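You operate a simulated robot arm through the tools that you are given. There is no shell and no other tool.

You are at the controls of a simulated robot arm. One attempt, no reset.

JOB
Clamp the cord in housing six.
Fine: dock dial to 2 first, run screws eight and nine in, put the bench driver back and turn the dome nut tight. Set down upright: bench driver.
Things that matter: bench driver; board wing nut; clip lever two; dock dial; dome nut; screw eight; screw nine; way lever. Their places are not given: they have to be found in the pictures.

It is judged by the outcome, as a careful person would: the job done as asked, and still so three seconds after it is handed in. It fails if anything else is knocked over, pushed out of place, dropped, spilled or broken.

ROBOT AND FRAMES
A 7-joint arm with a three-finger gripper, fixed in place. Base frame: the origin is on the floor under the middle of its stand, x ahead of it, y to its left, z up; the work surface is at about z = 62. Readings come in cm, degrees, newtons and seconds.
It reaches about 134.2 cm from its shoulder. Its first joint turns from -166.0 to 166.0 degrees. Payload 2.69 kg.
Tool frame: the origin (TCP) lies between the finger pads and is the grasp point; the fingertips stand 3 cm ahead of it; z points along the fingers, y is the line along which they close. The gripper opens to 12.8 cm; its body begins 11.7 cm behind the TCP.
Orientation is told as [roll, pitch, yaw] about the base's x, y, z axes, in that order, counted from this pose: with the fingers straight down and closing along the base's y, the tool's x points along the base's -x, its y along +y and its z along -z.

CONTROLS
- The arm moves only by the tool step_arm. Its argument "commands" is a list of rows, each a list of 3 entries, a list of its own where there are three numbers: the turn, a rotation vector about the tool's x, y, z in degrees, then the shift along the tool's x, y, z in m, then the finger opening in m, from 0 to 0.128. In form: [[[ax, ay, az], [x, y, z], jaw], ...]. A call has 1 to 20 rows; each row is the pose to reach, as a shift and turn from the pose commanded when the call began, along the tool's axes at that moment. Rows are played at 5 a second. More than 5 cm and 8.6 degrees between two rows, or a gripper value outside its range, and nothing of the call is played. Where a pose cannot be reached the arm comes as near as it can. A force on the tool above 40 N (or 10 N above the force at the start of the call, whichever is more), or a blocked arm, ends the call early, and 0.2 s more pass. The fingers move at their own pace (about 12.7 cm/s each) and stop on an object; they squeeze with about 23 N. The grip force told is the motor's: it shows also when the fingers shut on nothing. Time passes only in rows, and 0.2 s behind the last, so rows that repeat a pose let the fingers close. The reply holds the time, the measured pose of the TCP, the force on the tool along the base axes, the opening and the grip force, in the units named above and with some noise, with the torque about the TCP (base axes, N m) and any sound that the robot's microphone picked up.
- Cameras (640 x 400 px; columns grow to the right, rows downward): "scene" is fixed at [39.95, -65.14, 146.79]; the picture's right is [0.95, -0.32, 0.00], its down [-0.18, -0.54, -0.82] and it looks along [0.26, 0.78, -0.57] (base axes); focal length 322 px, centre (320, 200). "wrist" rides on the gripper at [5.8, 5.4, -13.1] in the tool frame; the picture's right is [-0.68, 0.74, 0.00], its down [-0.62, -0.57, -0.55] and it looks along [-0.40, -0.37, 0.84] (tool axes); focal length 234 px, centre (320, 200).
- grab_frame(camera): a new picture of that camera. No time passes.
- lift_body(by): moves the trunk up (or, below 0, down) by that many cm; the arm rides with it, the base frame stays. It gives what a move gives, with no picture.
- pixel_to_xyz(camera, pixels): for up to 12 pixels [column, row] of the newest picture of that camera ("zoom" is the newest enlarged one), the place [x, y, z] in the base frame of the surface seen there, good to about 0.3 cm. No time passes.
- inspect(camera, box): a new picture of the part [left, top, right, bottom] of that camera's present view, enlarged. No time passes.
- hand_in(): hands the job in; it is judged then, once.

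Open the gripper and draw the arm clear of the work before you hand the job in, unless the task says otherwise.

The tools are called as a command line: name --argument value ..., lists and objects as JSON in quotes. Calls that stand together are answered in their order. step_arm: Moves the arm, as the interface text tells. Its arguments: {"type":"object","properties":{"commands":{"type":"array"}},"required":["commands"]} The other tools are called the same way: lift_body (by) moves the trunk up or down; grab_frame (camera) takes a picture; pixel_to_xyz (camera, pixels) gives the place of the surface under pixels of a picture; inspect (camera, box) takes an enlarged picture of a part of a camera's view; hand_in () hands the job in.

At the start:

```text
time: 0.0
tool_pos: [71.28, 37.46, 105.24]
ee_rot: [0.0, 0.1, 0.0]
contact_force: [0.1, 0.8, -0.5]
torque: [0.01, 0.03, 0.01]
finger_gap: 12.81
gripper_force: 0.0
trunk travel left (down, up): [-15.0, 20.0]
```

scene: 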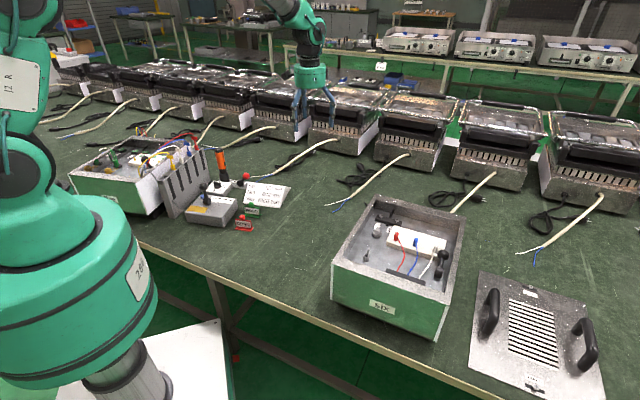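
wrist: 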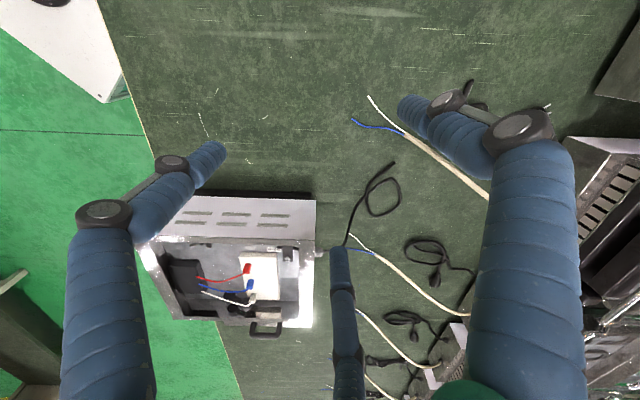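

The scene shows an open housing labelled "six" perhaps at about (395,270), and a second one at (135,175) with a small dock near (215,200). I'll enlarge these areas to find the parts.

inspect --camera "scene" --box '[320, 180, 480, 350]'

inspect --camera "scene" --box '[160, 140, 300, 240]'

inspect --camera "scene" --box '[60, 120, 220, 220]'

```text
2.35 times, centred on (400, 265) of scene
```

zoom: 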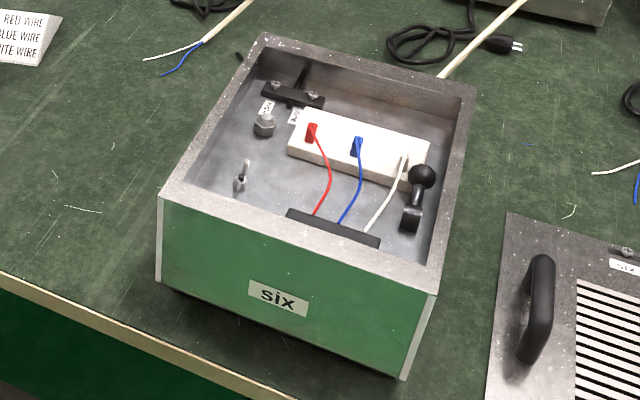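

```text
4.00 times, centred on (230, 190) of scene
```

zoom: 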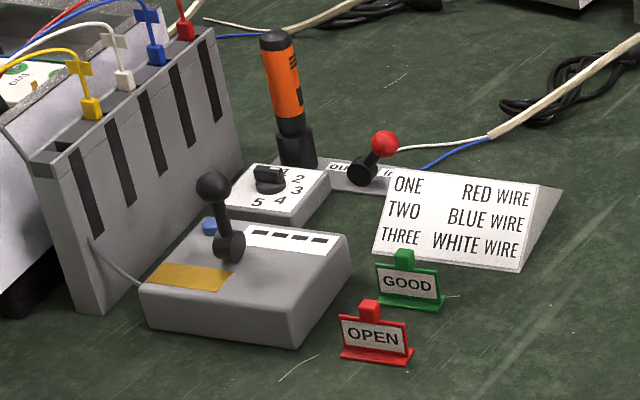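

```text
4.00 times, centred on (140, 170) of scene
```

zoom: 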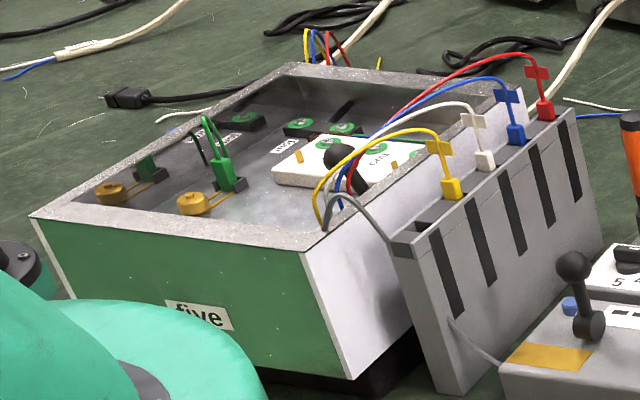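

I see housing six with a clamp bar (two screws), a hex/dome nut, a wing nut and a ball lever, and the dock with driver, dial and way lever. I'll zoom closer to each.

inspect --camera "scene" --box '[372, 190, 422, 240]'

inspect --camera "scene" --box '[210, 145, 270, 205]'

inspect --camera "scene" --box '[370, 210, 450, 270]'

```text
8.00 times, centred on (397, 215) of scene
```

zoom: 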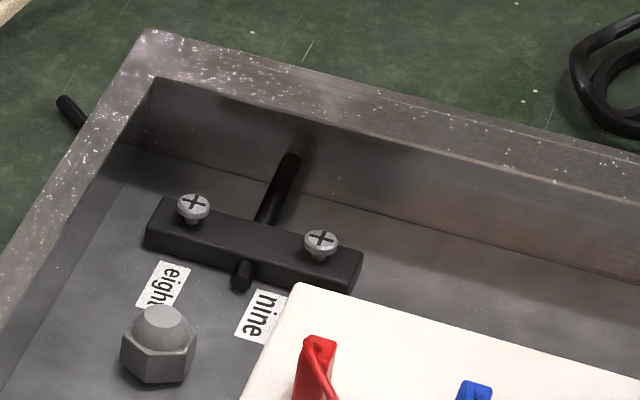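

```text
6.67 times, centred on (240, 175) of scene
```

zoom: 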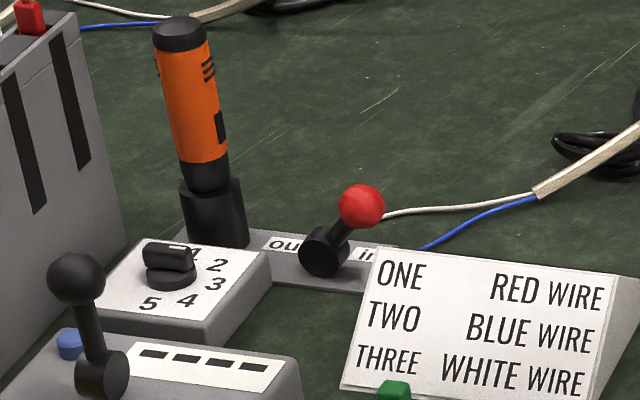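

```text
6.67 times, centred on (410, 240) of scene
```

zoom: 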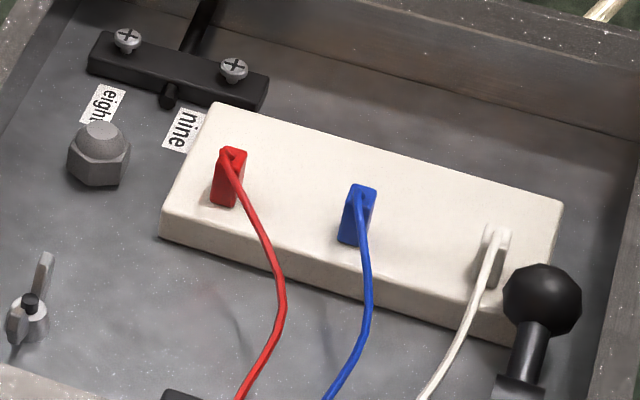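

Now I measure places in this newest zoom (screws, dome nut, wing nut, lever in housing six).

pixel_to_xyz --camera "zoom" --pixels '[[127, 37], [233, 66], [98, 135], [98, 165], [100, 180], [50, 210], [30, 300], [542, 300], [150, 75], [220, 90], [95, 68], [262, 95]]'

pixel_to_xyz --camera "scene" --pixels '[[225, 152], [226, 155], [224, 162], [226, 178], [223, 185], [229, 182], [245, 179], [246, 176], [241, 184], [212, 187], [246, 188], [224, 170]]'

```text
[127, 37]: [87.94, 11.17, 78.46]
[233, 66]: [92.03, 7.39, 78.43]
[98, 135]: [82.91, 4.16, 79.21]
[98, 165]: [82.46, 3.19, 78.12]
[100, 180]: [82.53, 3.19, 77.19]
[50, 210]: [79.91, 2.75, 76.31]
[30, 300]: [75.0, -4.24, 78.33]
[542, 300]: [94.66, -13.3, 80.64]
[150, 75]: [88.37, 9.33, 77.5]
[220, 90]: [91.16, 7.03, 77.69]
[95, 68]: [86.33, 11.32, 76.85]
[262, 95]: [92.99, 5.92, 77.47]
```

```text
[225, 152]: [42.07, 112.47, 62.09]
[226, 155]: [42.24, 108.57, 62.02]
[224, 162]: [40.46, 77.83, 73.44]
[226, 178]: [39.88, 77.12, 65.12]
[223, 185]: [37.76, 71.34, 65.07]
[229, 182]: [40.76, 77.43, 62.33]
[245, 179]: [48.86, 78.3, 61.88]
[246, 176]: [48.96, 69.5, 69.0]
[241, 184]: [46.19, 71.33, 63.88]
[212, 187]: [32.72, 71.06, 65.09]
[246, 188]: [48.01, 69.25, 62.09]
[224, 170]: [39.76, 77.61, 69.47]
```

Dock is near (40,74), housing six near (88,0). I measure the housing rim, floor, and dock parts more completely.

pixel_to_xyz --camera "scene" --pixels '[[386, 198], [476, 219], [362, 240], [440, 262], [333, 262], [446, 300], [400, 262], [392, 248], [430, 250], [440, 240], [425, 262], [400, 277]]'

inspect --camera "scene" --box '[205, 140, 255, 200]'

```text
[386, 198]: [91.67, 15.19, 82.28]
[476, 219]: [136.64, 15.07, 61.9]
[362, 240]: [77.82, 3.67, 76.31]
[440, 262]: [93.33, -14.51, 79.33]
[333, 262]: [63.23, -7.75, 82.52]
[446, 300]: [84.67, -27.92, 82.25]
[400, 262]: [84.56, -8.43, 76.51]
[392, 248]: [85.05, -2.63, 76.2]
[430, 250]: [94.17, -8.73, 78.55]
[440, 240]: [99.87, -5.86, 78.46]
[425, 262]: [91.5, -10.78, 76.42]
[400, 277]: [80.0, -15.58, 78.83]
```

```text
6.67 times, centred on (230, 170) of scene
```

zoom: 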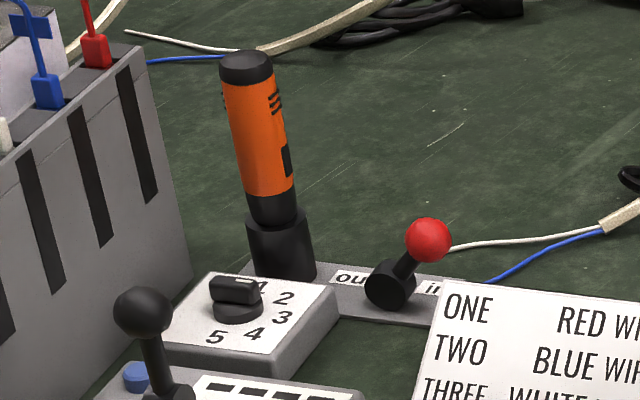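

I take points along the driver, dial and way lever from this zoom.

pixel_to_xyz --camera "zoom" --pixels '[[247, 58], [246, 72], [252, 100], [262, 150], [270, 195], [275, 215], [278, 240], [285, 270], [235, 285], [235, 312], [428, 238], [390, 290]]'

pixel_to_xyz --camera "zoom" --pixels '[[222, 85], [272, 80], [240, 180], [292, 175], [250, 240], [312, 240], [210, 285], [258, 295], [282, 300], [281, 320], [254, 335], [215, 338]]'

```text
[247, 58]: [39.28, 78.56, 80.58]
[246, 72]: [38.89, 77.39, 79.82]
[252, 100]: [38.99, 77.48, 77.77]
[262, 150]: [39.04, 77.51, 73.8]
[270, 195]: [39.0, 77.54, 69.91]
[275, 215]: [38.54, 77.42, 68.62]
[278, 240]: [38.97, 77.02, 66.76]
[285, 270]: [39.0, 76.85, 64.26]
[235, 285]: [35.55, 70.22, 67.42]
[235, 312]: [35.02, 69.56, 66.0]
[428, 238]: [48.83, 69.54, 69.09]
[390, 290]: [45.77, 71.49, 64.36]
```

```text
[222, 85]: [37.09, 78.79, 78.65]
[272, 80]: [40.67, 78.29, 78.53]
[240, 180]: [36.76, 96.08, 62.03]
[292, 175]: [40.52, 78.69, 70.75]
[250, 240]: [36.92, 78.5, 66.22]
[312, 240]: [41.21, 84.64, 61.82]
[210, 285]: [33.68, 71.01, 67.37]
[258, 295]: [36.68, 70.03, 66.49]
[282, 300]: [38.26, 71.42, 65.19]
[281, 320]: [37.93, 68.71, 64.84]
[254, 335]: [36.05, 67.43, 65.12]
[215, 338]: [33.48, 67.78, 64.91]
```

The driver axis is near (39, 79.3), top z 80.6; dial knob near (35, 70.3), top 67.5; way lever ball (48.8, 69.8, 69), leaning toward +x ("in" side). I move the arm over the dock, high, to look with the wrist camera.

step_arm --commands '[[[0, 0, 0], [0.03, 0.0275, 0.008], 0.128], [[0, 0, 0], [0.06, 0.055, 0.016], 0.128], [[0, 0, 0], [0.09, 0.0825, 0.024], 0.128], [[0, 0, 0], [0.12, 0.11, 0.032], 0.128], [[0, 0, 0], [0.15, 0.1375, 0.04], 0.128], [[0, 0, 0], [0.18, 0.165, 0.048], 0.128], [[0, 0, 0], [0.21, 0.1925, 0.056], 0.128], [[0, 0, 0], [0.24, 0.22, 0.064], 0.128], [[0, 0, 0], [0.27, 0.2475, 0.072], 0.128], [[0, 0, 0], [0.3, 0.275, 0.08], 0.128], [[0, 0, 0], [0.33, 0.3025, 0.088], 0.128], [[0, 0, 0], [0.345, 0.316, 0.092], 0.128], [[0, 0, 0], [0.345, 0.316, 0.092], 0.128]]'

grab_frame --camera "wrist"

grab_frame --camera "scene"

```text
time: 2.8
tool_pos: [36.62, 69.25, 96.04]
ee_rot: [0.0, 0.0, 0.1]
contact_force: [-0.8, 0.2, 0.9]
torque: [-0.02, 0.03, -0.04]
finger_gap: 12.79
gripper_force: 0.0
trunk travel left (down, up): [-15.0, 20.0]
```

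```text
taken
```

wrist: 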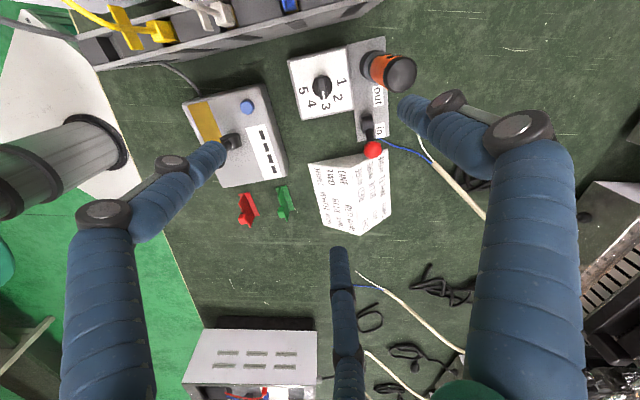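

```text
taken
```

scene: 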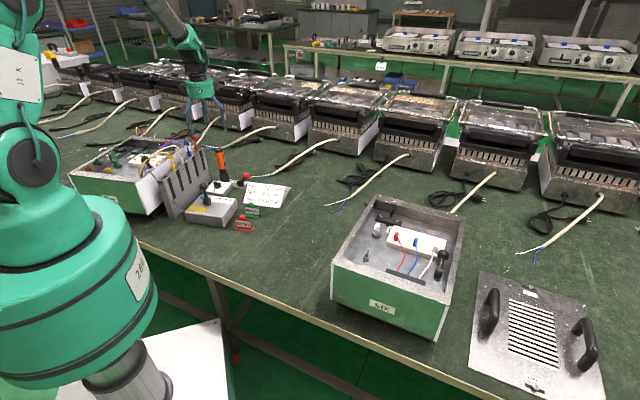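

From above, the dial's pointer seems to point toward about 3 (pixels (322,88)), the lever leans to "in" at (373,148). I'll enlarge it and also measure places.

inspect --camera "wrist" --box '[280, 40, 420, 170]'

pixel_to_xyz --camera "wrist" --pixels '[[205, 155], [408, 108], [340, 255], [322, 88], [400, 72], [373, 148], [367, 128], [230, 142], [336, 80], [337, 97], [324, 104], [312, 105]]'

```text
3.08 times, centred on (350, 105) of wrist
```

zoom: 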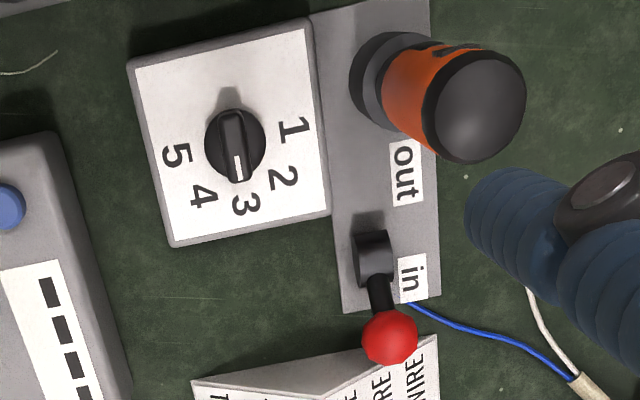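

```text
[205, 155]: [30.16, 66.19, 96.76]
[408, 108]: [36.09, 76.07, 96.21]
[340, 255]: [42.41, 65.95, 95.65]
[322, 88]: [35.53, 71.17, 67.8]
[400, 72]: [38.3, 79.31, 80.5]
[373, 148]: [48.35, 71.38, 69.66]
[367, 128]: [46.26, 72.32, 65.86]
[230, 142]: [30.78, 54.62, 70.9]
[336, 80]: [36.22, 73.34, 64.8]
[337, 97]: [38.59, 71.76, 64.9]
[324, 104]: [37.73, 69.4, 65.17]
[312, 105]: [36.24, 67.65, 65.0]
```

The white pointer line points to 3 and the way lever is at "in". I measure the dial's details in this zoom.

pixel_to_xyz --camera "zoom" --pixels '[[293, 130], [282, 178], [245, 204], [202, 196], [177, 155], [232, 120], [238, 178], [207, 140], [264, 143], [235, 143], [227, 130], [245, 150]]'

pixel_to_xyz --camera "zoom" --pixels '[[130, 62], [305, 22], [172, 245], [328, 212], [485, 100], [450, 60], [520, 90], [470, 160], [390, 337], [372, 250], [380, 285], [340, 300]]'

```text
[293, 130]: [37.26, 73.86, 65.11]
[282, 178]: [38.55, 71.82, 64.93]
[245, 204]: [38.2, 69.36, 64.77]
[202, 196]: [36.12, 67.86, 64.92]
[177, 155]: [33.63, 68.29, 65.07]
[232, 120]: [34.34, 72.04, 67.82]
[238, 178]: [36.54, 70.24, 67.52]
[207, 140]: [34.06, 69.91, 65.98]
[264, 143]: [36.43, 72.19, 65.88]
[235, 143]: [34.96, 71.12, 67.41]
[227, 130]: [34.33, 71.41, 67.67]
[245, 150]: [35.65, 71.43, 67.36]
```

```text
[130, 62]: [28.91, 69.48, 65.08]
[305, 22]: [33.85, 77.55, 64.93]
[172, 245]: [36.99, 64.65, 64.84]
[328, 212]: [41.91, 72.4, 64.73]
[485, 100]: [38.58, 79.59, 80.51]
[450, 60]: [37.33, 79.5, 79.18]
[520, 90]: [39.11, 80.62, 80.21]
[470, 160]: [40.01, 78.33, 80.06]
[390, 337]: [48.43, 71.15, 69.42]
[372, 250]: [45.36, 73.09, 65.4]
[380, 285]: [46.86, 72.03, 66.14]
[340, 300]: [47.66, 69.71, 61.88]
```

Dial centre ≈ (35.4, 71.1), pointer at 3 (direction about −31°), 2 lies at about +14°. Before touching, I close the fingers in free air to see how they converge.

step_arm --commands '[[[0, 0, 0], [0, 0, 0], 0.02], [[0, 0, 0], [0, 0, 0], 0.02], [[0, 0, 0], [0, 0, 0], 0.02], [[0, 0, 0], [0, 0, 0], 0.02]]'

grab_frame --camera "wrist"

inspect --camera "scene" --box '[150, 50, 260, 150]'

```text
time: 3.8
tool_pos: [36.76, 69.16, 96.0]
ee_rot: [0.0, -0.1, -0.1]
contact_force: [0.0, -0.7, 0.2]
torque: [0.04, -0.03, -0.01]
finger_gap: 1.99
gripper_force: 0.0
trunk travel left (down, up): [-15.0, 20.0]
```

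```text
taken
```

wrist: 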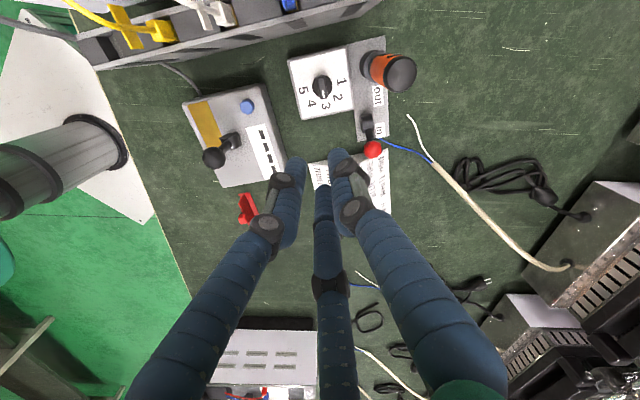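

```text
4.00 times, centred on (205, 100) of scene
```

zoom: 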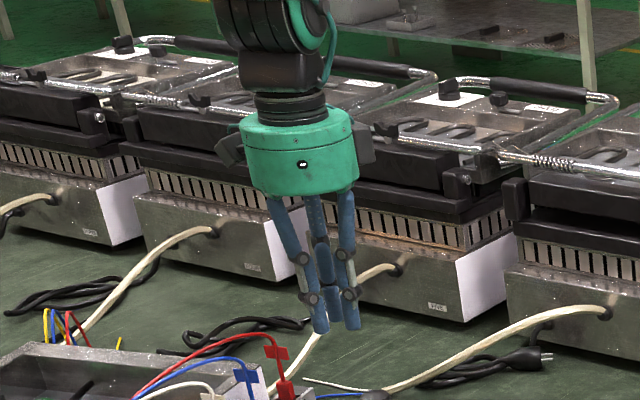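

I measure the fingertip places at this 2 cm opening.

pixel_to_xyz --camera "wrist" --pixels '[[296, 165], [338, 158], [322, 192], [300, 160], [346, 155], [316, 188], [288, 175], [350, 175]]'

inspect --camera "wrist" --box '[260, 130, 400, 230]'

```text
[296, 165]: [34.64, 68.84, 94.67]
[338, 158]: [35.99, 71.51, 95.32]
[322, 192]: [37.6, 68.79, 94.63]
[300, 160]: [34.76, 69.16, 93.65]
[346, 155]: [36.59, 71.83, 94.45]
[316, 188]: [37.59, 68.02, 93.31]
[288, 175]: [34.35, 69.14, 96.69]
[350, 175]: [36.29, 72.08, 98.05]
```

```text
4.00 times, centred on (330, 180) of wrist
```

zoom: 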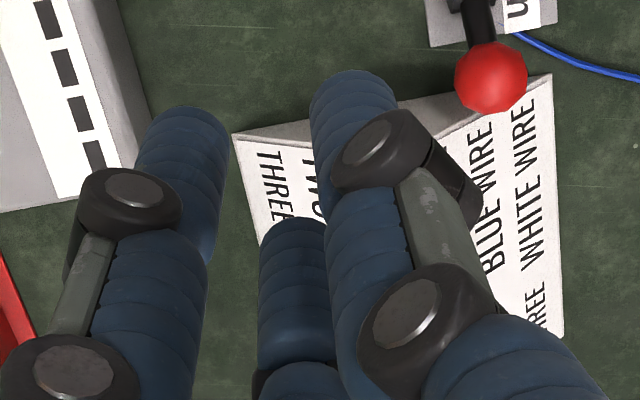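

The three fingers converge radially (120° apart, finger radius about 0.7 cm). I measure the slotted rack and other nearby obstacles in the scene before descending to the dial.

grab_frame --camera "scene"

pixel_to_xyz --camera "scene" --pixels '[[208, 153], [206, 149], [200, 155], [185, 165], [163, 183], [190, 149], [186, 142], [214, 188], [206, 180], [219, 203], [215, 178], [220, 180]]'

inspect --camera "wrist" --box '[70, 0, 430, 220]'

```text
taken
```

scene: 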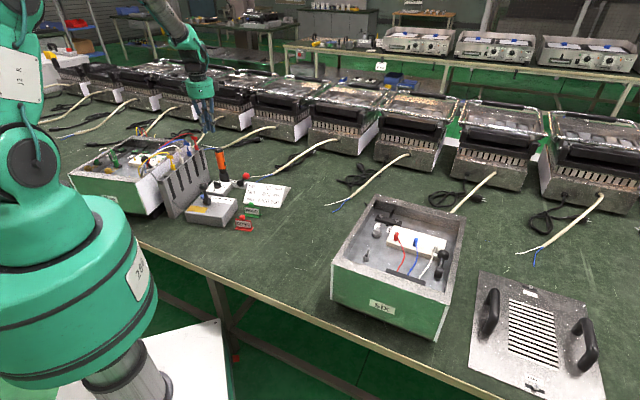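

```text
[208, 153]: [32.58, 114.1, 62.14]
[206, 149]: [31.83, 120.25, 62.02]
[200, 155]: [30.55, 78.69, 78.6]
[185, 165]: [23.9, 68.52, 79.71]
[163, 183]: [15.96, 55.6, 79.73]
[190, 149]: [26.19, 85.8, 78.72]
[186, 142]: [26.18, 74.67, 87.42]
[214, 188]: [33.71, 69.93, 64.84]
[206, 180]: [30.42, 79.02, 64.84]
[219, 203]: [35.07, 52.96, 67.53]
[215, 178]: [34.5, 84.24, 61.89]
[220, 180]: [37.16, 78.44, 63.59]
```

```text
1.78 times, centred on (250, 110) of wrist
```

zoom: 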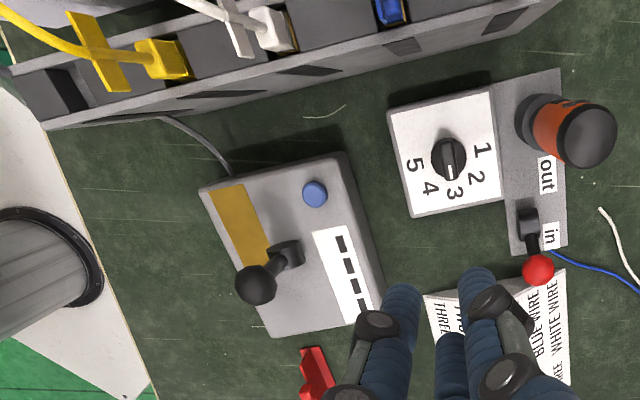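

Rack front is ~8.4 cm from the dial axis with top z≈79.7; clear enough. I move over the dial at z=84, yaw +29° (so one finger faces one long side of the bar and two the other), jaw 4.5 cm.

step_arm --commands '[[[0, 0, -6], [0.003, 0.006, 0.025], 0.045], [[0, 0, -12], [0.006, 0.012, 0.05], 0.045], [[0, 0, -18], [0.009, 0.018, 0.075], 0.045], [[0, 0, -24], [0.012, 0.024, 0.1], 0.045], [[0, 0, -29], [0.012, 0.024, 0.12], 0.045], [[0, 0, -29], [0.012, 0.024, 0.12], 0.045]]'

grab_frame --camera "wrist"

inspect --camera "scene" --box '[160, 100, 280, 210]'

```text
time: 5.2
tool_pos: [35.44, 71.48, 83.78]
ee_rot: [-0.1, 0.0, 29.1]
contact_force: [0.5, 0.7, -1.1]
torque: [0.0, 0.04, 0.02]
finger_gap: 4.51
gripper_force: 0.2
trunk travel left (down, up): [-15.0, 20.0]
```

```text
taken
```

wrist: 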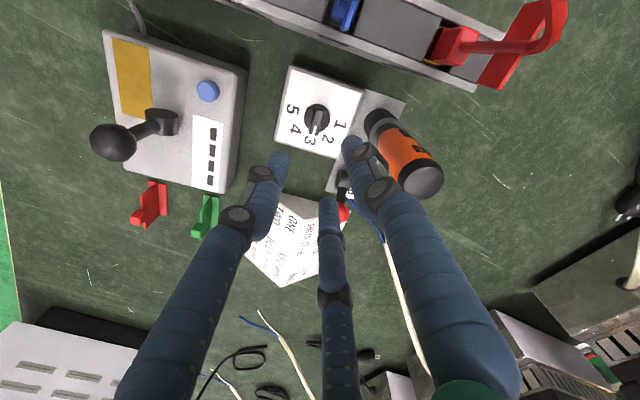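

```text
3.64 times, centred on (220, 155) of scene
```

zoom: 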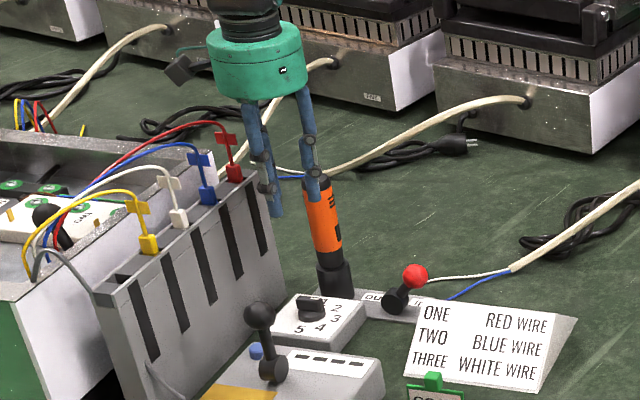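

The hand is over the dial. I enlarge the dial and measure the bar's ends accurately.

inspect --camera "wrist" --box '[270, 60, 370, 160]'

inspect --camera "wrist" --box '[295, 95, 340, 140]'

```text
4.00 times, centred on (320, 110) of wrist
```

zoom: 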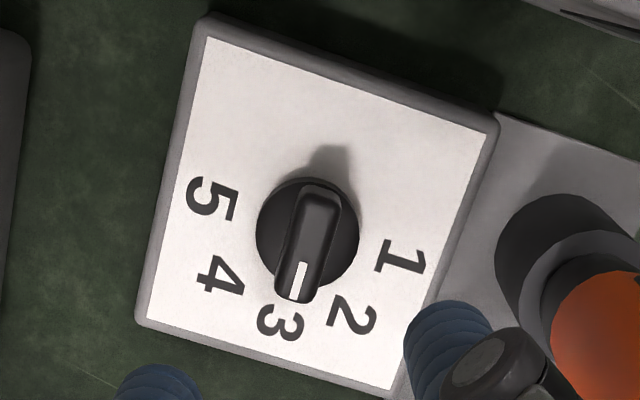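

```text
8.89 times, centred on (318, 118) of wrist
```

zoom: 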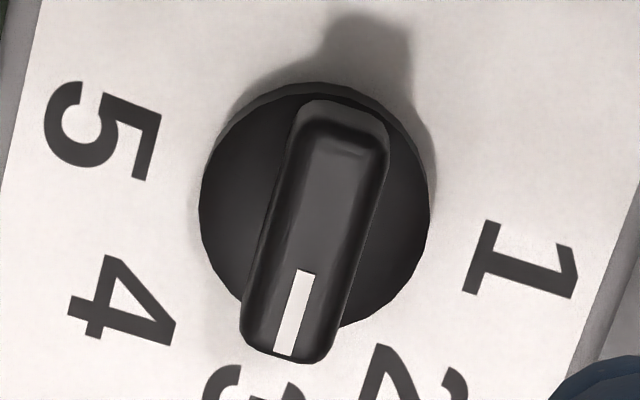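

pixel_to_xyz --camera "zoom" --pixels '[[335, 135], [290, 350], [310, 245], [285, 250], [350, 250], [245, 325], [330, 340], [385, 150], [300, 120], [205, 210], [428, 210], [320, 90]]'

```text
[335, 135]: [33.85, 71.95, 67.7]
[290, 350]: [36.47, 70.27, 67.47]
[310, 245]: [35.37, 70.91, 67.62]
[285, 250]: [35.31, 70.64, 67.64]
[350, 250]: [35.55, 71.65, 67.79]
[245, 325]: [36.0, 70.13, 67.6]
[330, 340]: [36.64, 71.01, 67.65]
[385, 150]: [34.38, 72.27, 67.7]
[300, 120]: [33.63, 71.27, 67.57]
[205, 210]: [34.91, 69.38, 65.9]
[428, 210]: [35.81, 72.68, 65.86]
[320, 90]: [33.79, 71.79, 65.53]
```

Bar centre (35.3, 71.05), half-length 1.6, width ~1.05, top z 67.65, disc top 65.9. I descend to TCP z≈69.3 with the jaw still open at 4.5 cm.

step_arm --commands '[[[0, 0, 0], [0, 0, 0.04], 0.045], [[0, 0, 0], [0, 0, 0.08], 0.045], [[0, 0, 0], [0, 0, 0.11], 0.045], [[0, 0, 0], [0, 0, 0.13], 0.045], [[0, 0, 0], [0, 0, 0.14], 0.045], [[0, 0, 0], [0, 0, 0.145], 0.045], [[0, 0, 0], [0, 0, 0.145], 0.045]]'

grab_frame --camera "wrist"

inspect --camera "scene" --box '[180, 110, 280, 210]'

```text
time: 6.8
tool_pos: [35.57, 71.48, 69.57]
ee_rot: [0.0, 0.1, 29.0]
contact_force: [0.0, -0.9, 1.0]
torque: [0.09, 0.05, 0.05]
finger_gap: 4.51
gripper_force: 0.1
trunk travel left (down, up): [-15.0, 20.0]
```

```text
taken
```

wrist: 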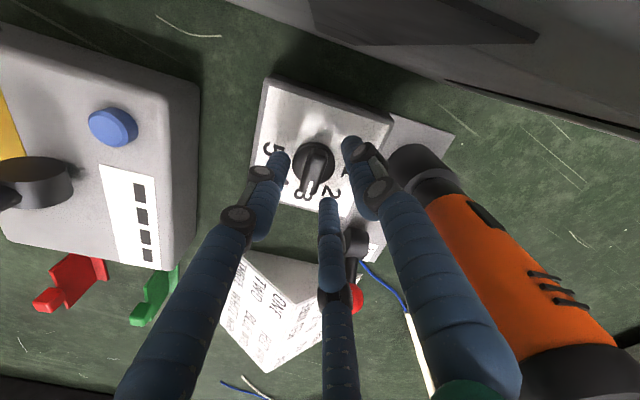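

```text
4.00 times, centred on (230, 160) of scene
```

zoom: 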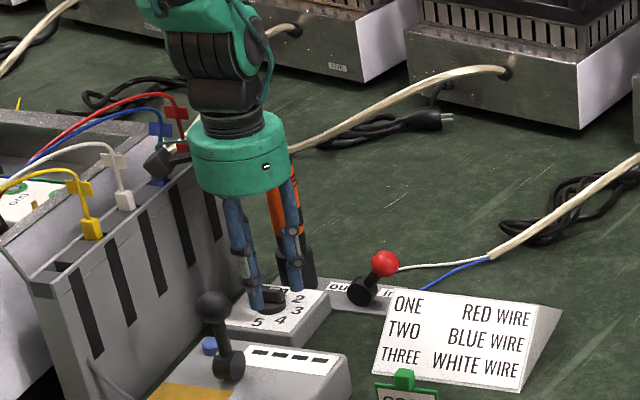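

The fingers straddle the bar with no contact (force ≈ 0). I lower 0.25 cm and close on the bar.

step_arm --commands '[[[0, 0, 0], [0, 0, 0.0025], 0.045], [[0, 0, 0], [0, 0, 0.0025], 0.03], [[0, 0, 0], [0, 0, 0.0025], 0.02], [[0, 0, 0], [0, 0, 0.0025], 0.015], [[0, 0, 0], [0, 0, 0.0025], 0.01], [[0, 0, 0], [0, 0, 0.0025], 0.005], [[0, 0, 0], [0, 0, 0.0025], 0.005]]'

grab_frame --camera "wrist"

inspect --camera "wrist" --box '[260, 100, 400, 240]'

```text
time: 8.4
tool_pos: [35.45, 71.54, 69.32]
ee_rot: [-0.1, 0.0, 29.0]
contact_force: [2.6, -0.9, 1.3]
torque: [0.14, 0.05, 0.04]
finger_gap: 2.32
gripper_force: 45.5
trunk travel left (down, up): [-15.0, 20.0]
```

```text
taken
```

wrist: 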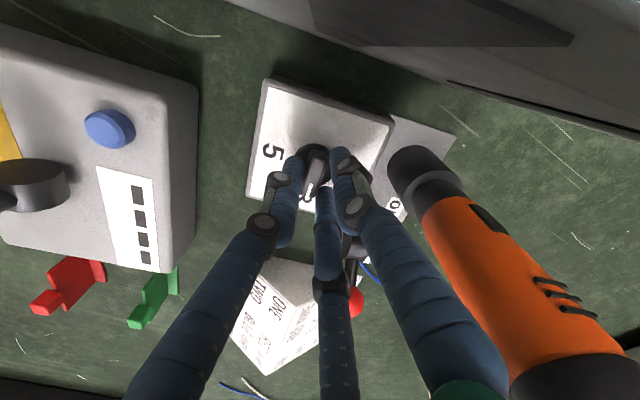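

```text
2.86 times, centred on (330, 170) of wrist
```

zoom: 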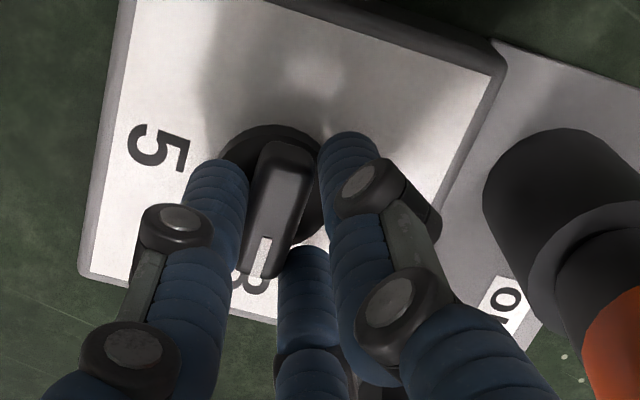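

The bar is gripped (gap 2.32 cm, side forces small). I turn the hand 45° counter‑clockwise (seen from above) about the dial axis, toward 2.

step_arm --commands '[[[0, 0, -7.5], [0.0006, 0.0002, 0], 0.005], [[0, 0, -15], [0.0012, 0.0004, 0], 0.005], [[0, 0, -22.5], [0.0018, 0.0007, 0], 0.005], [[0, 0, -30], [0.0023, 0.0009, 0], 0.005], [[0, 0, -37.5], [0.0028, 0.0012, 0], 0.005], [[0, 0, -45], [0.0033, 0.0014, 0], 0.005], [[0, 0, -45], [0.0033, 0.0014, 0], 0.005]]'

inspect --camera "wrist" --box '[260, 100, 400, 240]'

inspect --camera "scene" --box '[180, 110, 280, 210]'

```text
time: 10.0
tool_pos: [35.08, 71.5, 69.2]
ee_rot: [0.0, 0.0, 74.1]
contact_force: [-11.8, 10.5, -3.9]
torque: [0.19, 0.31, -0.02]
finger_gap: 2.31
gripper_force: 45.2
trunk travel left (down, up): [-15.0, 20.0]
```

```text
2.86 times, centred on (330, 170) of wrist
```

zoom: 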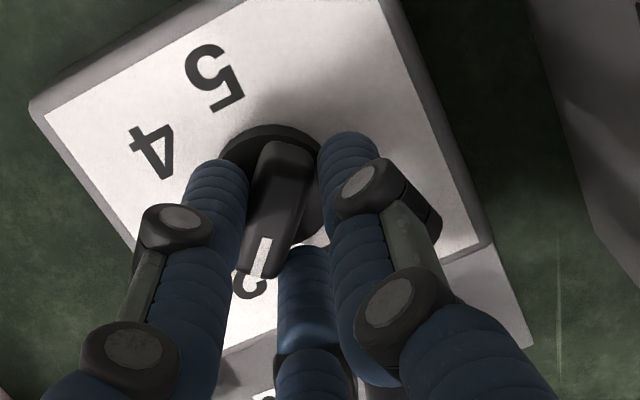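

```text
4.00 times, centred on (230, 160) of scene
```

zoom: 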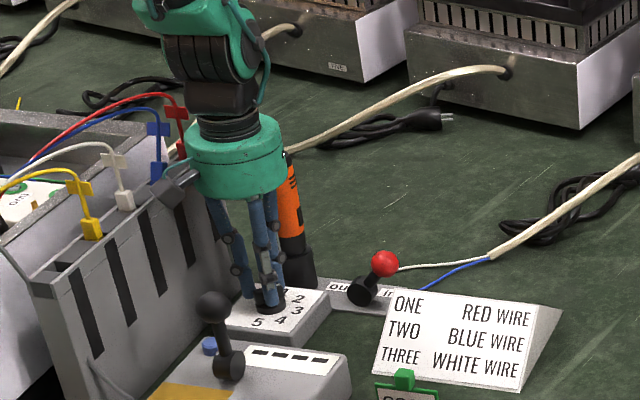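

The dial followed the hand and the pointer now lies on 2. I open and rise to check.

step_arm --commands '[[[0, 0, 0], [0, 0, 0], 0.03], [[0, 0, 0], [0, 0, 0], 0.045], [[0, 0, 0], [0, 0, 0], 0.045], [[0, 0, 0], [0, 0, -0.03], 0.045], [[0, 0, 0], [0, 0, -0.07], 0.045], [[0, 0, 0], [0, 0, -0.11], 0.045], [[0, 0, 0], [0, 0, -0.15], 0.045], [[0, 0, 0], [0, 0, -0.19], 0.045], [[0, 0, 0], [0, 0, -0.23], 0.045], [[0, 0, 0], [0, 0, -0.25], 0.045], [[0, 0, 0], [0, 0, -0.25], 0.045]]'

grab_frame --camera "wrist"

inspect --camera "scene" --box '[190, 140, 270, 210]'

```text
time: 12.4
tool_pos: [35.03, 71.34, 94.19]
ee_rot: [-0.1, -0.1, 74.1]
contact_force: [-0.3, 0.4, -0.3]
torque: [0.0, 0.02, 0.02]
finger_gap: 4.5
gripper_force: 0.1
trunk travel left (down, up): [-15.0, 20.0]
```

```text
taken
```

wrist: 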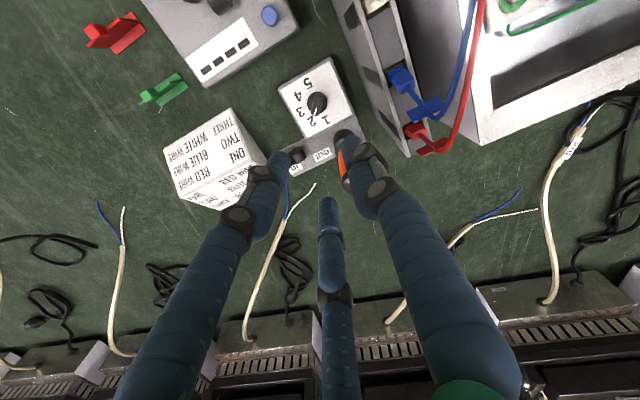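

```text
5.71 times, centred on (230, 175) of scene
```

zoom: 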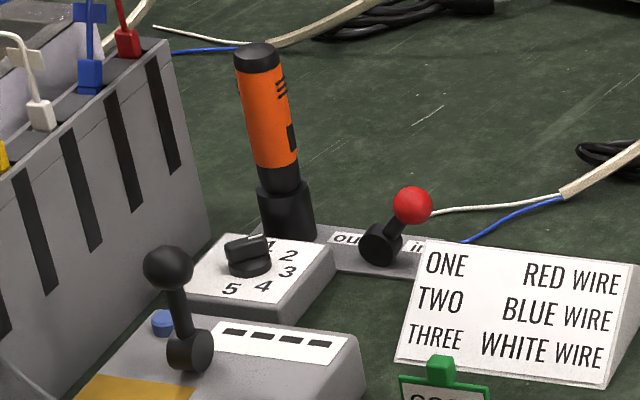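

I zoom the wrist view onto the dial to confirm the pointer.

inspect --camera "wrist" --box '[270, 55, 370, 145]'

```text
4.44 times, centred on (320, 100) of wrist
```

zoom: 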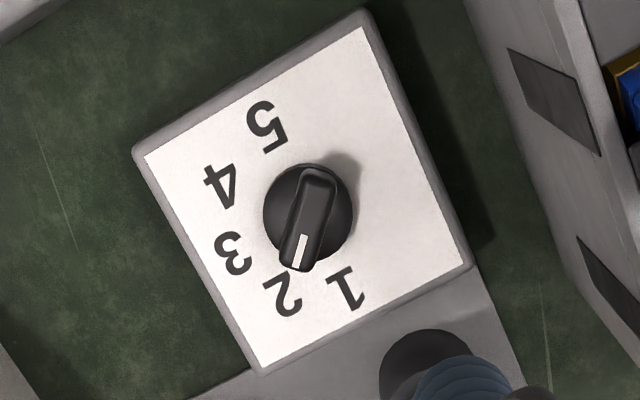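

The pointer sits exactly on 2. Next is the driver; I measure the nearby plugs and the driver's parts in this wrist view to choose a safe grasp yaw.

pixel_to_xyz --camera "wrist" --pixels '[[412, 132], [430, 148], [440, 145], [400, 80], [425, 110], [460, 100], [405, 150], [342, 150], [345, 165], [475, 20]]'

grab_frame --camera "scene"

inspect --camera "scene" --box '[210, 140, 250, 190]'

```text
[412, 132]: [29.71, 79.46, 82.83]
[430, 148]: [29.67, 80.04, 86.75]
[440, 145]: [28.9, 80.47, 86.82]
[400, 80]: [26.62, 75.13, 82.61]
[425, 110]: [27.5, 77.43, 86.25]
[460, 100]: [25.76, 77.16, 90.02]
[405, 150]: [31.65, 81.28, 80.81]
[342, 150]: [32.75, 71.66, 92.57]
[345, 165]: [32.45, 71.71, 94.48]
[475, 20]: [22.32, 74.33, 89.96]
```

```text
taken
```

scene: 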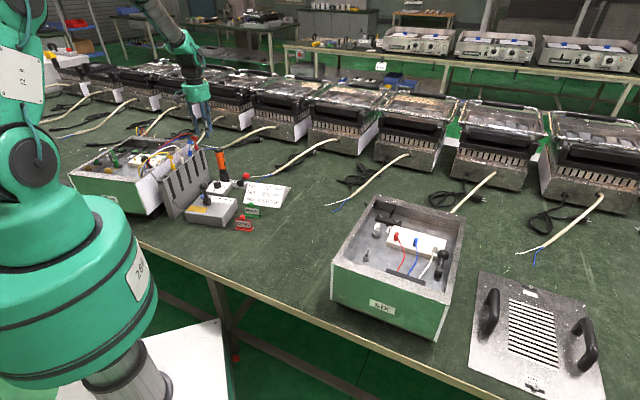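

```text
8.00 times, centred on (230, 165) of scene
```

zoom: 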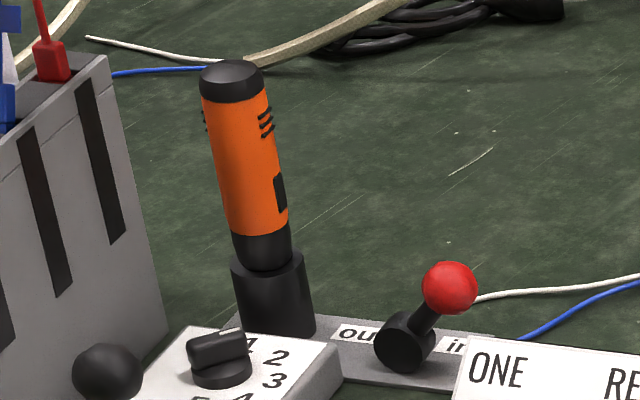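

I look at the hand's own shape to see its protrusions before going near the red plug.

inspect --camera "scene" --box '[160, 50, 240, 140]'

```text
4.44 times, centred on (200, 95) of scene
```

zoom: 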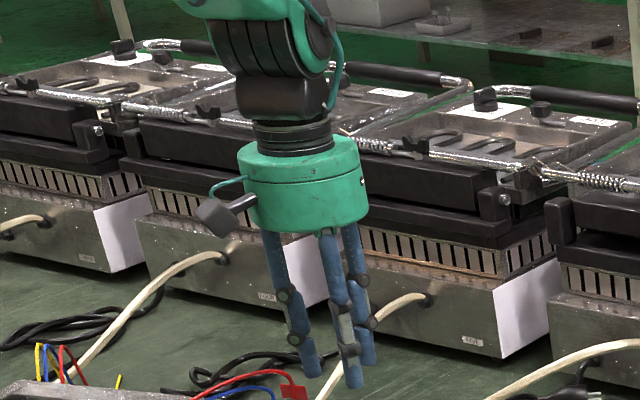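

Only one protrusion (the camera). I move over the driver axis (38.95, 79.3) at z=94, turning to yaw −20° so the camera points away from the plugs, jaw 7 cm.

step_arm --commands '[[[0, 0, 7.85], [-0.0073, -0.0013, 0], 0.07], [[0, 0, 15.7], [-0.0146, -0.0026, 0], 0.07], [[0, 0, 23.55], [-0.0219, -0.004, 0], 0.07], [[0, 0, 31.4], [-0.0292, -0.0053, 0], 0.07], [[0, 0, 39.25], [-0.0365, -0.0066, 0], 0.07], [[0, 0, 47.1], [-0.0438, -0.008, 0], 0.07], [[0, 0, 54.95], [-0.051, -0.0093, 0], 0.07], [[0, 0, 62.8], [-0.0583, -0.0106, 0], 0.07], [[0, 0, 70.65], [-0.0656, -0.012, 0], 0.07], [[0, 0, 78.5], [-0.073, -0.0133, 0], 0.07], [[0, 0, 86.35], [-0.08, -0.0146, 0], 0.07], [[0, 0, 94.1], [-0.0873, -0.0159, 0], 0.07], [[0, 0, 94.1], [-0.0873, -0.0159, 0], 0.07]]'

grab_frame --camera "wrist"

inspect --camera "scene" --box '[170, 80, 270, 200]'

```text
time: 15.2
tool_pos: [38.95, 79.4, 94.3]
ee_rot: [0.0, 0.0, -20.1]
contact_force: [-0.7, 0.2, 0.4]
torque: [-0.04, 0.0, 0.03]
finger_gap: 6.98
gripper_force: 0.1
trunk travel left (down, up): [-15.0, 20.0]
```

```text
taken
```

wrist: 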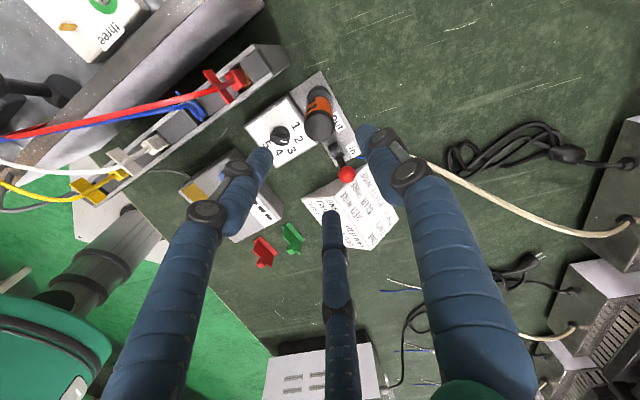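

```text
3.33 times, centred on (220, 140) of scene
```

zoom: 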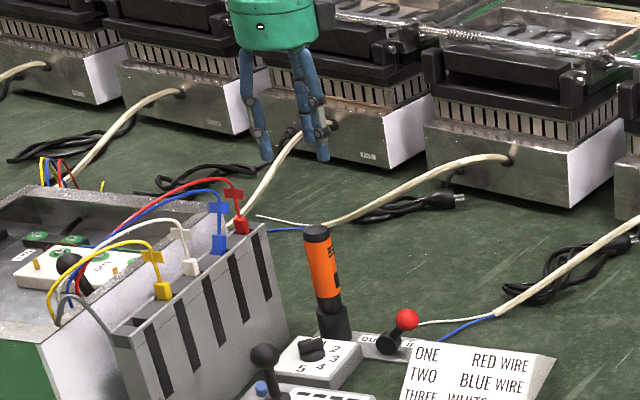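

Now I zoom on the driver's cap to get its axis precisely.

inspect --camera "wrist" --box '[280, 70, 370, 190]'

pixel_to_xyz --camera "wrist" --pixels '[[320, 127], [308, 123], [331, 130], [318, 137], [321, 117], [318, 102], [326, 100], [312, 108]]'

```text
3.33 times, centred on (325, 130) of wrist
```

zoom: 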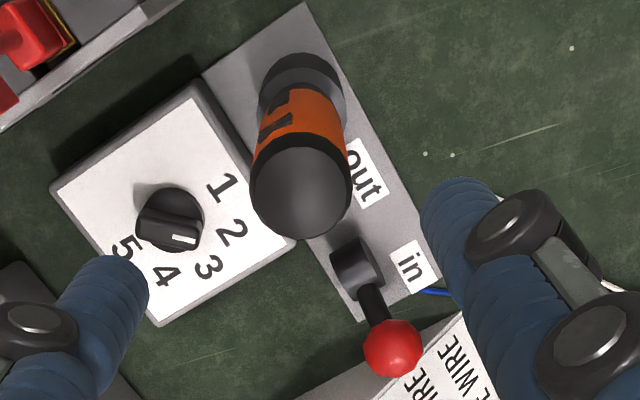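

```text
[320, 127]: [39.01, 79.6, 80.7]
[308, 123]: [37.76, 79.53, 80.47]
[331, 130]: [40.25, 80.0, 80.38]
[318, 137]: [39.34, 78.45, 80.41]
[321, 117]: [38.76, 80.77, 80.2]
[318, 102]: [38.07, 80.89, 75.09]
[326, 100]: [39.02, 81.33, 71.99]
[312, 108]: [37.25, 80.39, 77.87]
```

The cap centre is at (38.95, 79.4). I descend with the jaw at 7 cm to TCP z≈74.6 around the orange body.

step_arm --commands '[[[0, 0, 0], [0, 0, 0.04], 0.07], [[0, 0, 0], [0, 0, 0.08], 0.07], [[0, 0, 0], [0, 0, 0.11], 0.07], [[0, 0, 0], [0, 0, 0.14], 0.07], [[0, 0, 0], [0, 0, 0.165], 0.07], [[0, 0, 0], [0, 0, 0.185], 0.07], [[0, 0, 0], [0, 0, 0.197], 0.07], [[0, 0, 0], [0, 0, 0.197], 0.07]]'

grab_frame --camera "wrist"

inspect --camera "scene" --box '[170, 90, 270, 200]'

```text
time: 17.0
tool_pos: [39.0, 79.43, 74.67]
ee_rot: [0.0, 0.0, -20.1]
contact_force: [-0.1, 0.1, -0.1]
torque: [-0.01, 0.01, -0.03]
finger_gap: 6.97
gripper_force: 0.1
trunk travel left (down, up): [-15.0, 20.0]
```

```text
taken
```

wrist: 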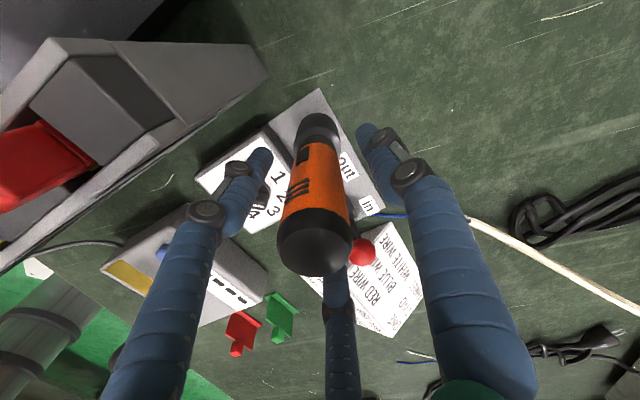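

```text
3.64 times, centred on (220, 145) of scene
```

zoom: 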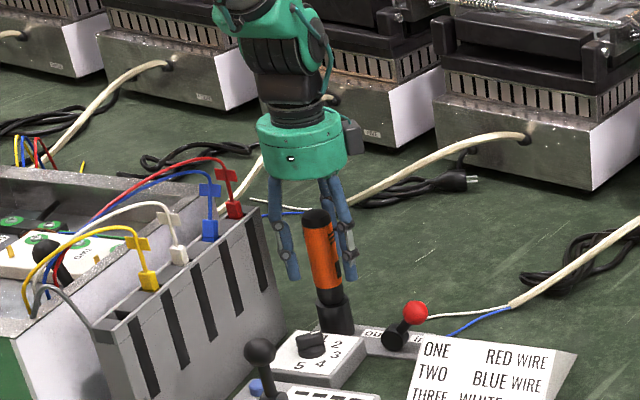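

The fingers surround the driver evenly. I close on it.

step_arm --commands '[[[0, 0, 0], [0, 0, 0], 0.055], [[0, 0, 0], [0, 0, 0], 0.045], [[0, 0, 0], [0, 0, 0], 0.038], [[0, 0, 0], [0, 0, 0], 0.03], [[0, 0, 0], [0, 0, 0], 0.02], [[0, 0, 0], [0, 0, 0], 0.015], [[0, 0, 0], [0, 0, 0], 0.015]]'

grab_frame --camera "wrist"

```text
time: 18.6
tool_pos: [39.06, 79.45, 74.59]
ee_rot: [0.0, 0.0, -20.1]
contact_force: [-9.4, -0.7, 2.7]
torque: [-0.08, 0.66, -0.03]
finger_gap: 3.56
gripper_force: 23.0
trunk travel left (down, up): [-15.0, 20.0]
```

```text
taken
```

wrist: 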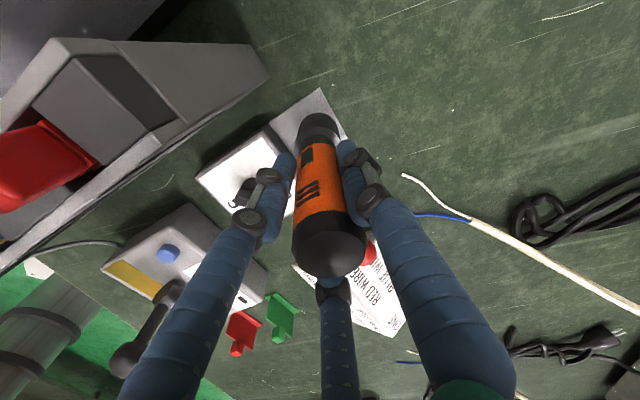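

Gripped at 3.56 cm; a ‑9.4 N x force shows a slight offset, so I ease ‑x by 0.1 cm and lift slowly straight up.

step_arm --commands '[[[0, 0, 0], [0.001, -0.0003, 0], 0.015], [[0, 0, 0], [0.001, -0.0003, -0.005], 0.015], [[0, 0, 0], [0.001, -0.0003, -0.01], 0.015], [[0, 0, 0], [0.001, -0.0003, -0.02], 0.015], [[0, 0, 0], [0.001, -0.0003, -0.03], 0.015]]'

inspect --camera "scene" --box '[190, 110, 270, 200]'

```text
time: 19.8
tool_pos: [38.99, 79.48, 77.61]
ee_rot: [0.0, 0.0, -20.0]
contact_force: [-0.3, -0.2, -4.4]
torque: [0.0, -0.01, 0.0]
finger_gap: 3.6
gripper_force: 22.9
trunk travel left (down, up): [-15.0, 20.0]
```

```text
4.44 times, centred on (230, 155) of scene
```

zoom: 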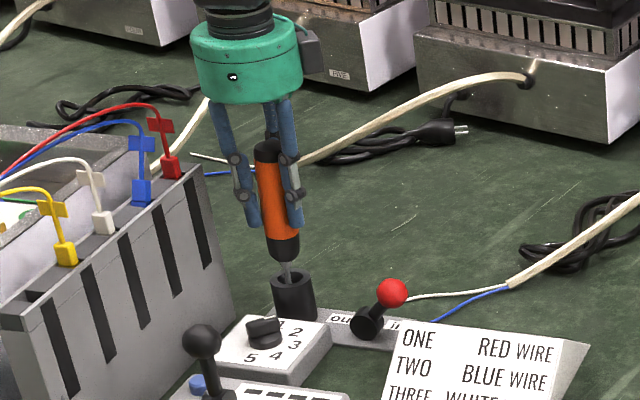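

The driver (~0.45 kg) comes out cleanly with a thin bit showing. I lift on to about z=100.

step_arm --commands '[[[0, 0, 0], [0, 0, -0.03], 0.015], [[0, 0, 0], [0, 0, -0.06], 0.015], [[0, 0, 0], [0, 0, -0.1], 0.015], [[0, 0, 0], [0, 0, -0.14], 0.015], [[0, 0, 0], [0, 0, -0.18], 0.015], [[0, 0, 0], [0, 0, -0.22], 0.015], [[0, 0, 0], [0, 0, -0.24], 0.015], [[0, 0, 0], [0, 0, -0.24], 0.015]]'

inspect --camera "scene" --box '[180, 60, 260, 160]'

grab_frame --camera "wrist"

```text
time: 21.6
tool_pos: [38.76, 79.36, 101.62]
ee_rot: [0.0, 0.0, -20.1]
contact_force: [0.7, -0.7, -3.9]
torque: [0.04, -0.01, 0.04]
finger_gap: 3.59
gripper_force: 22.9
trunk travel left (down, up): [-15.0, 20.0]
```

```text
4.00 times, centred on (220, 110) of scene
```

zoom: 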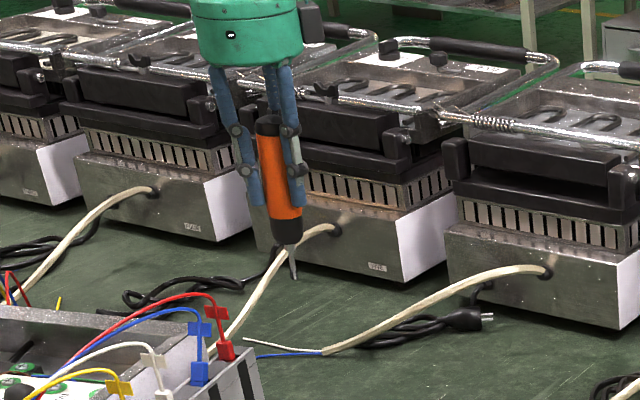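

```text
taken
```

wrist: 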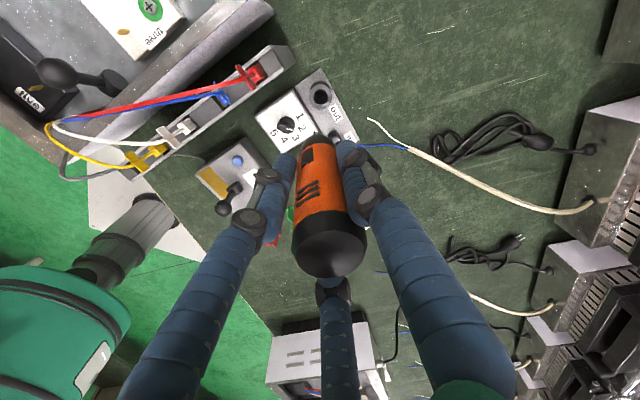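

I measure the bit tip and driver axis in this zoom.

inspect --camera "scene" --box '[195, 85, 235, 135]'

```text
8.00 times, centred on (215, 110) of scene
```

zoom: 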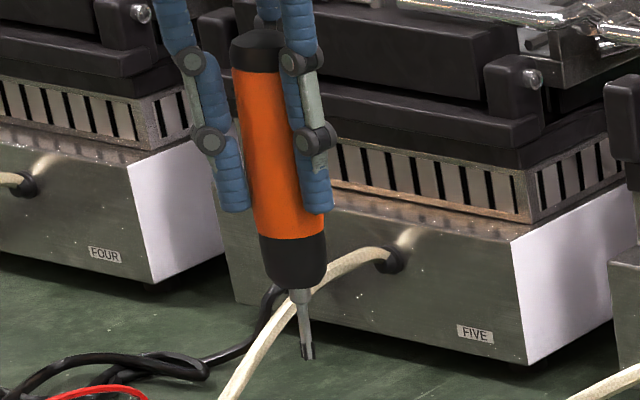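

pixel_to_xyz --camera "zoom" --pixels '[[308, 352], [307, 345], [303, 320], [300, 297], [297, 280], [295, 260], [293, 240], [280, 180], [270, 120], [260, 70], [308, 358]]'

```text
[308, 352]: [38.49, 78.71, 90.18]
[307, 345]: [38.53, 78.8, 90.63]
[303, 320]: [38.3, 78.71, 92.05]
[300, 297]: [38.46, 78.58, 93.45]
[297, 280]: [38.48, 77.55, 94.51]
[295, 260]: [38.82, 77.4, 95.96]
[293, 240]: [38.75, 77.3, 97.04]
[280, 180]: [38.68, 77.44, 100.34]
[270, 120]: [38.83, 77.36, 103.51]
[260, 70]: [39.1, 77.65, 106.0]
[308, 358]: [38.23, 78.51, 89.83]
```

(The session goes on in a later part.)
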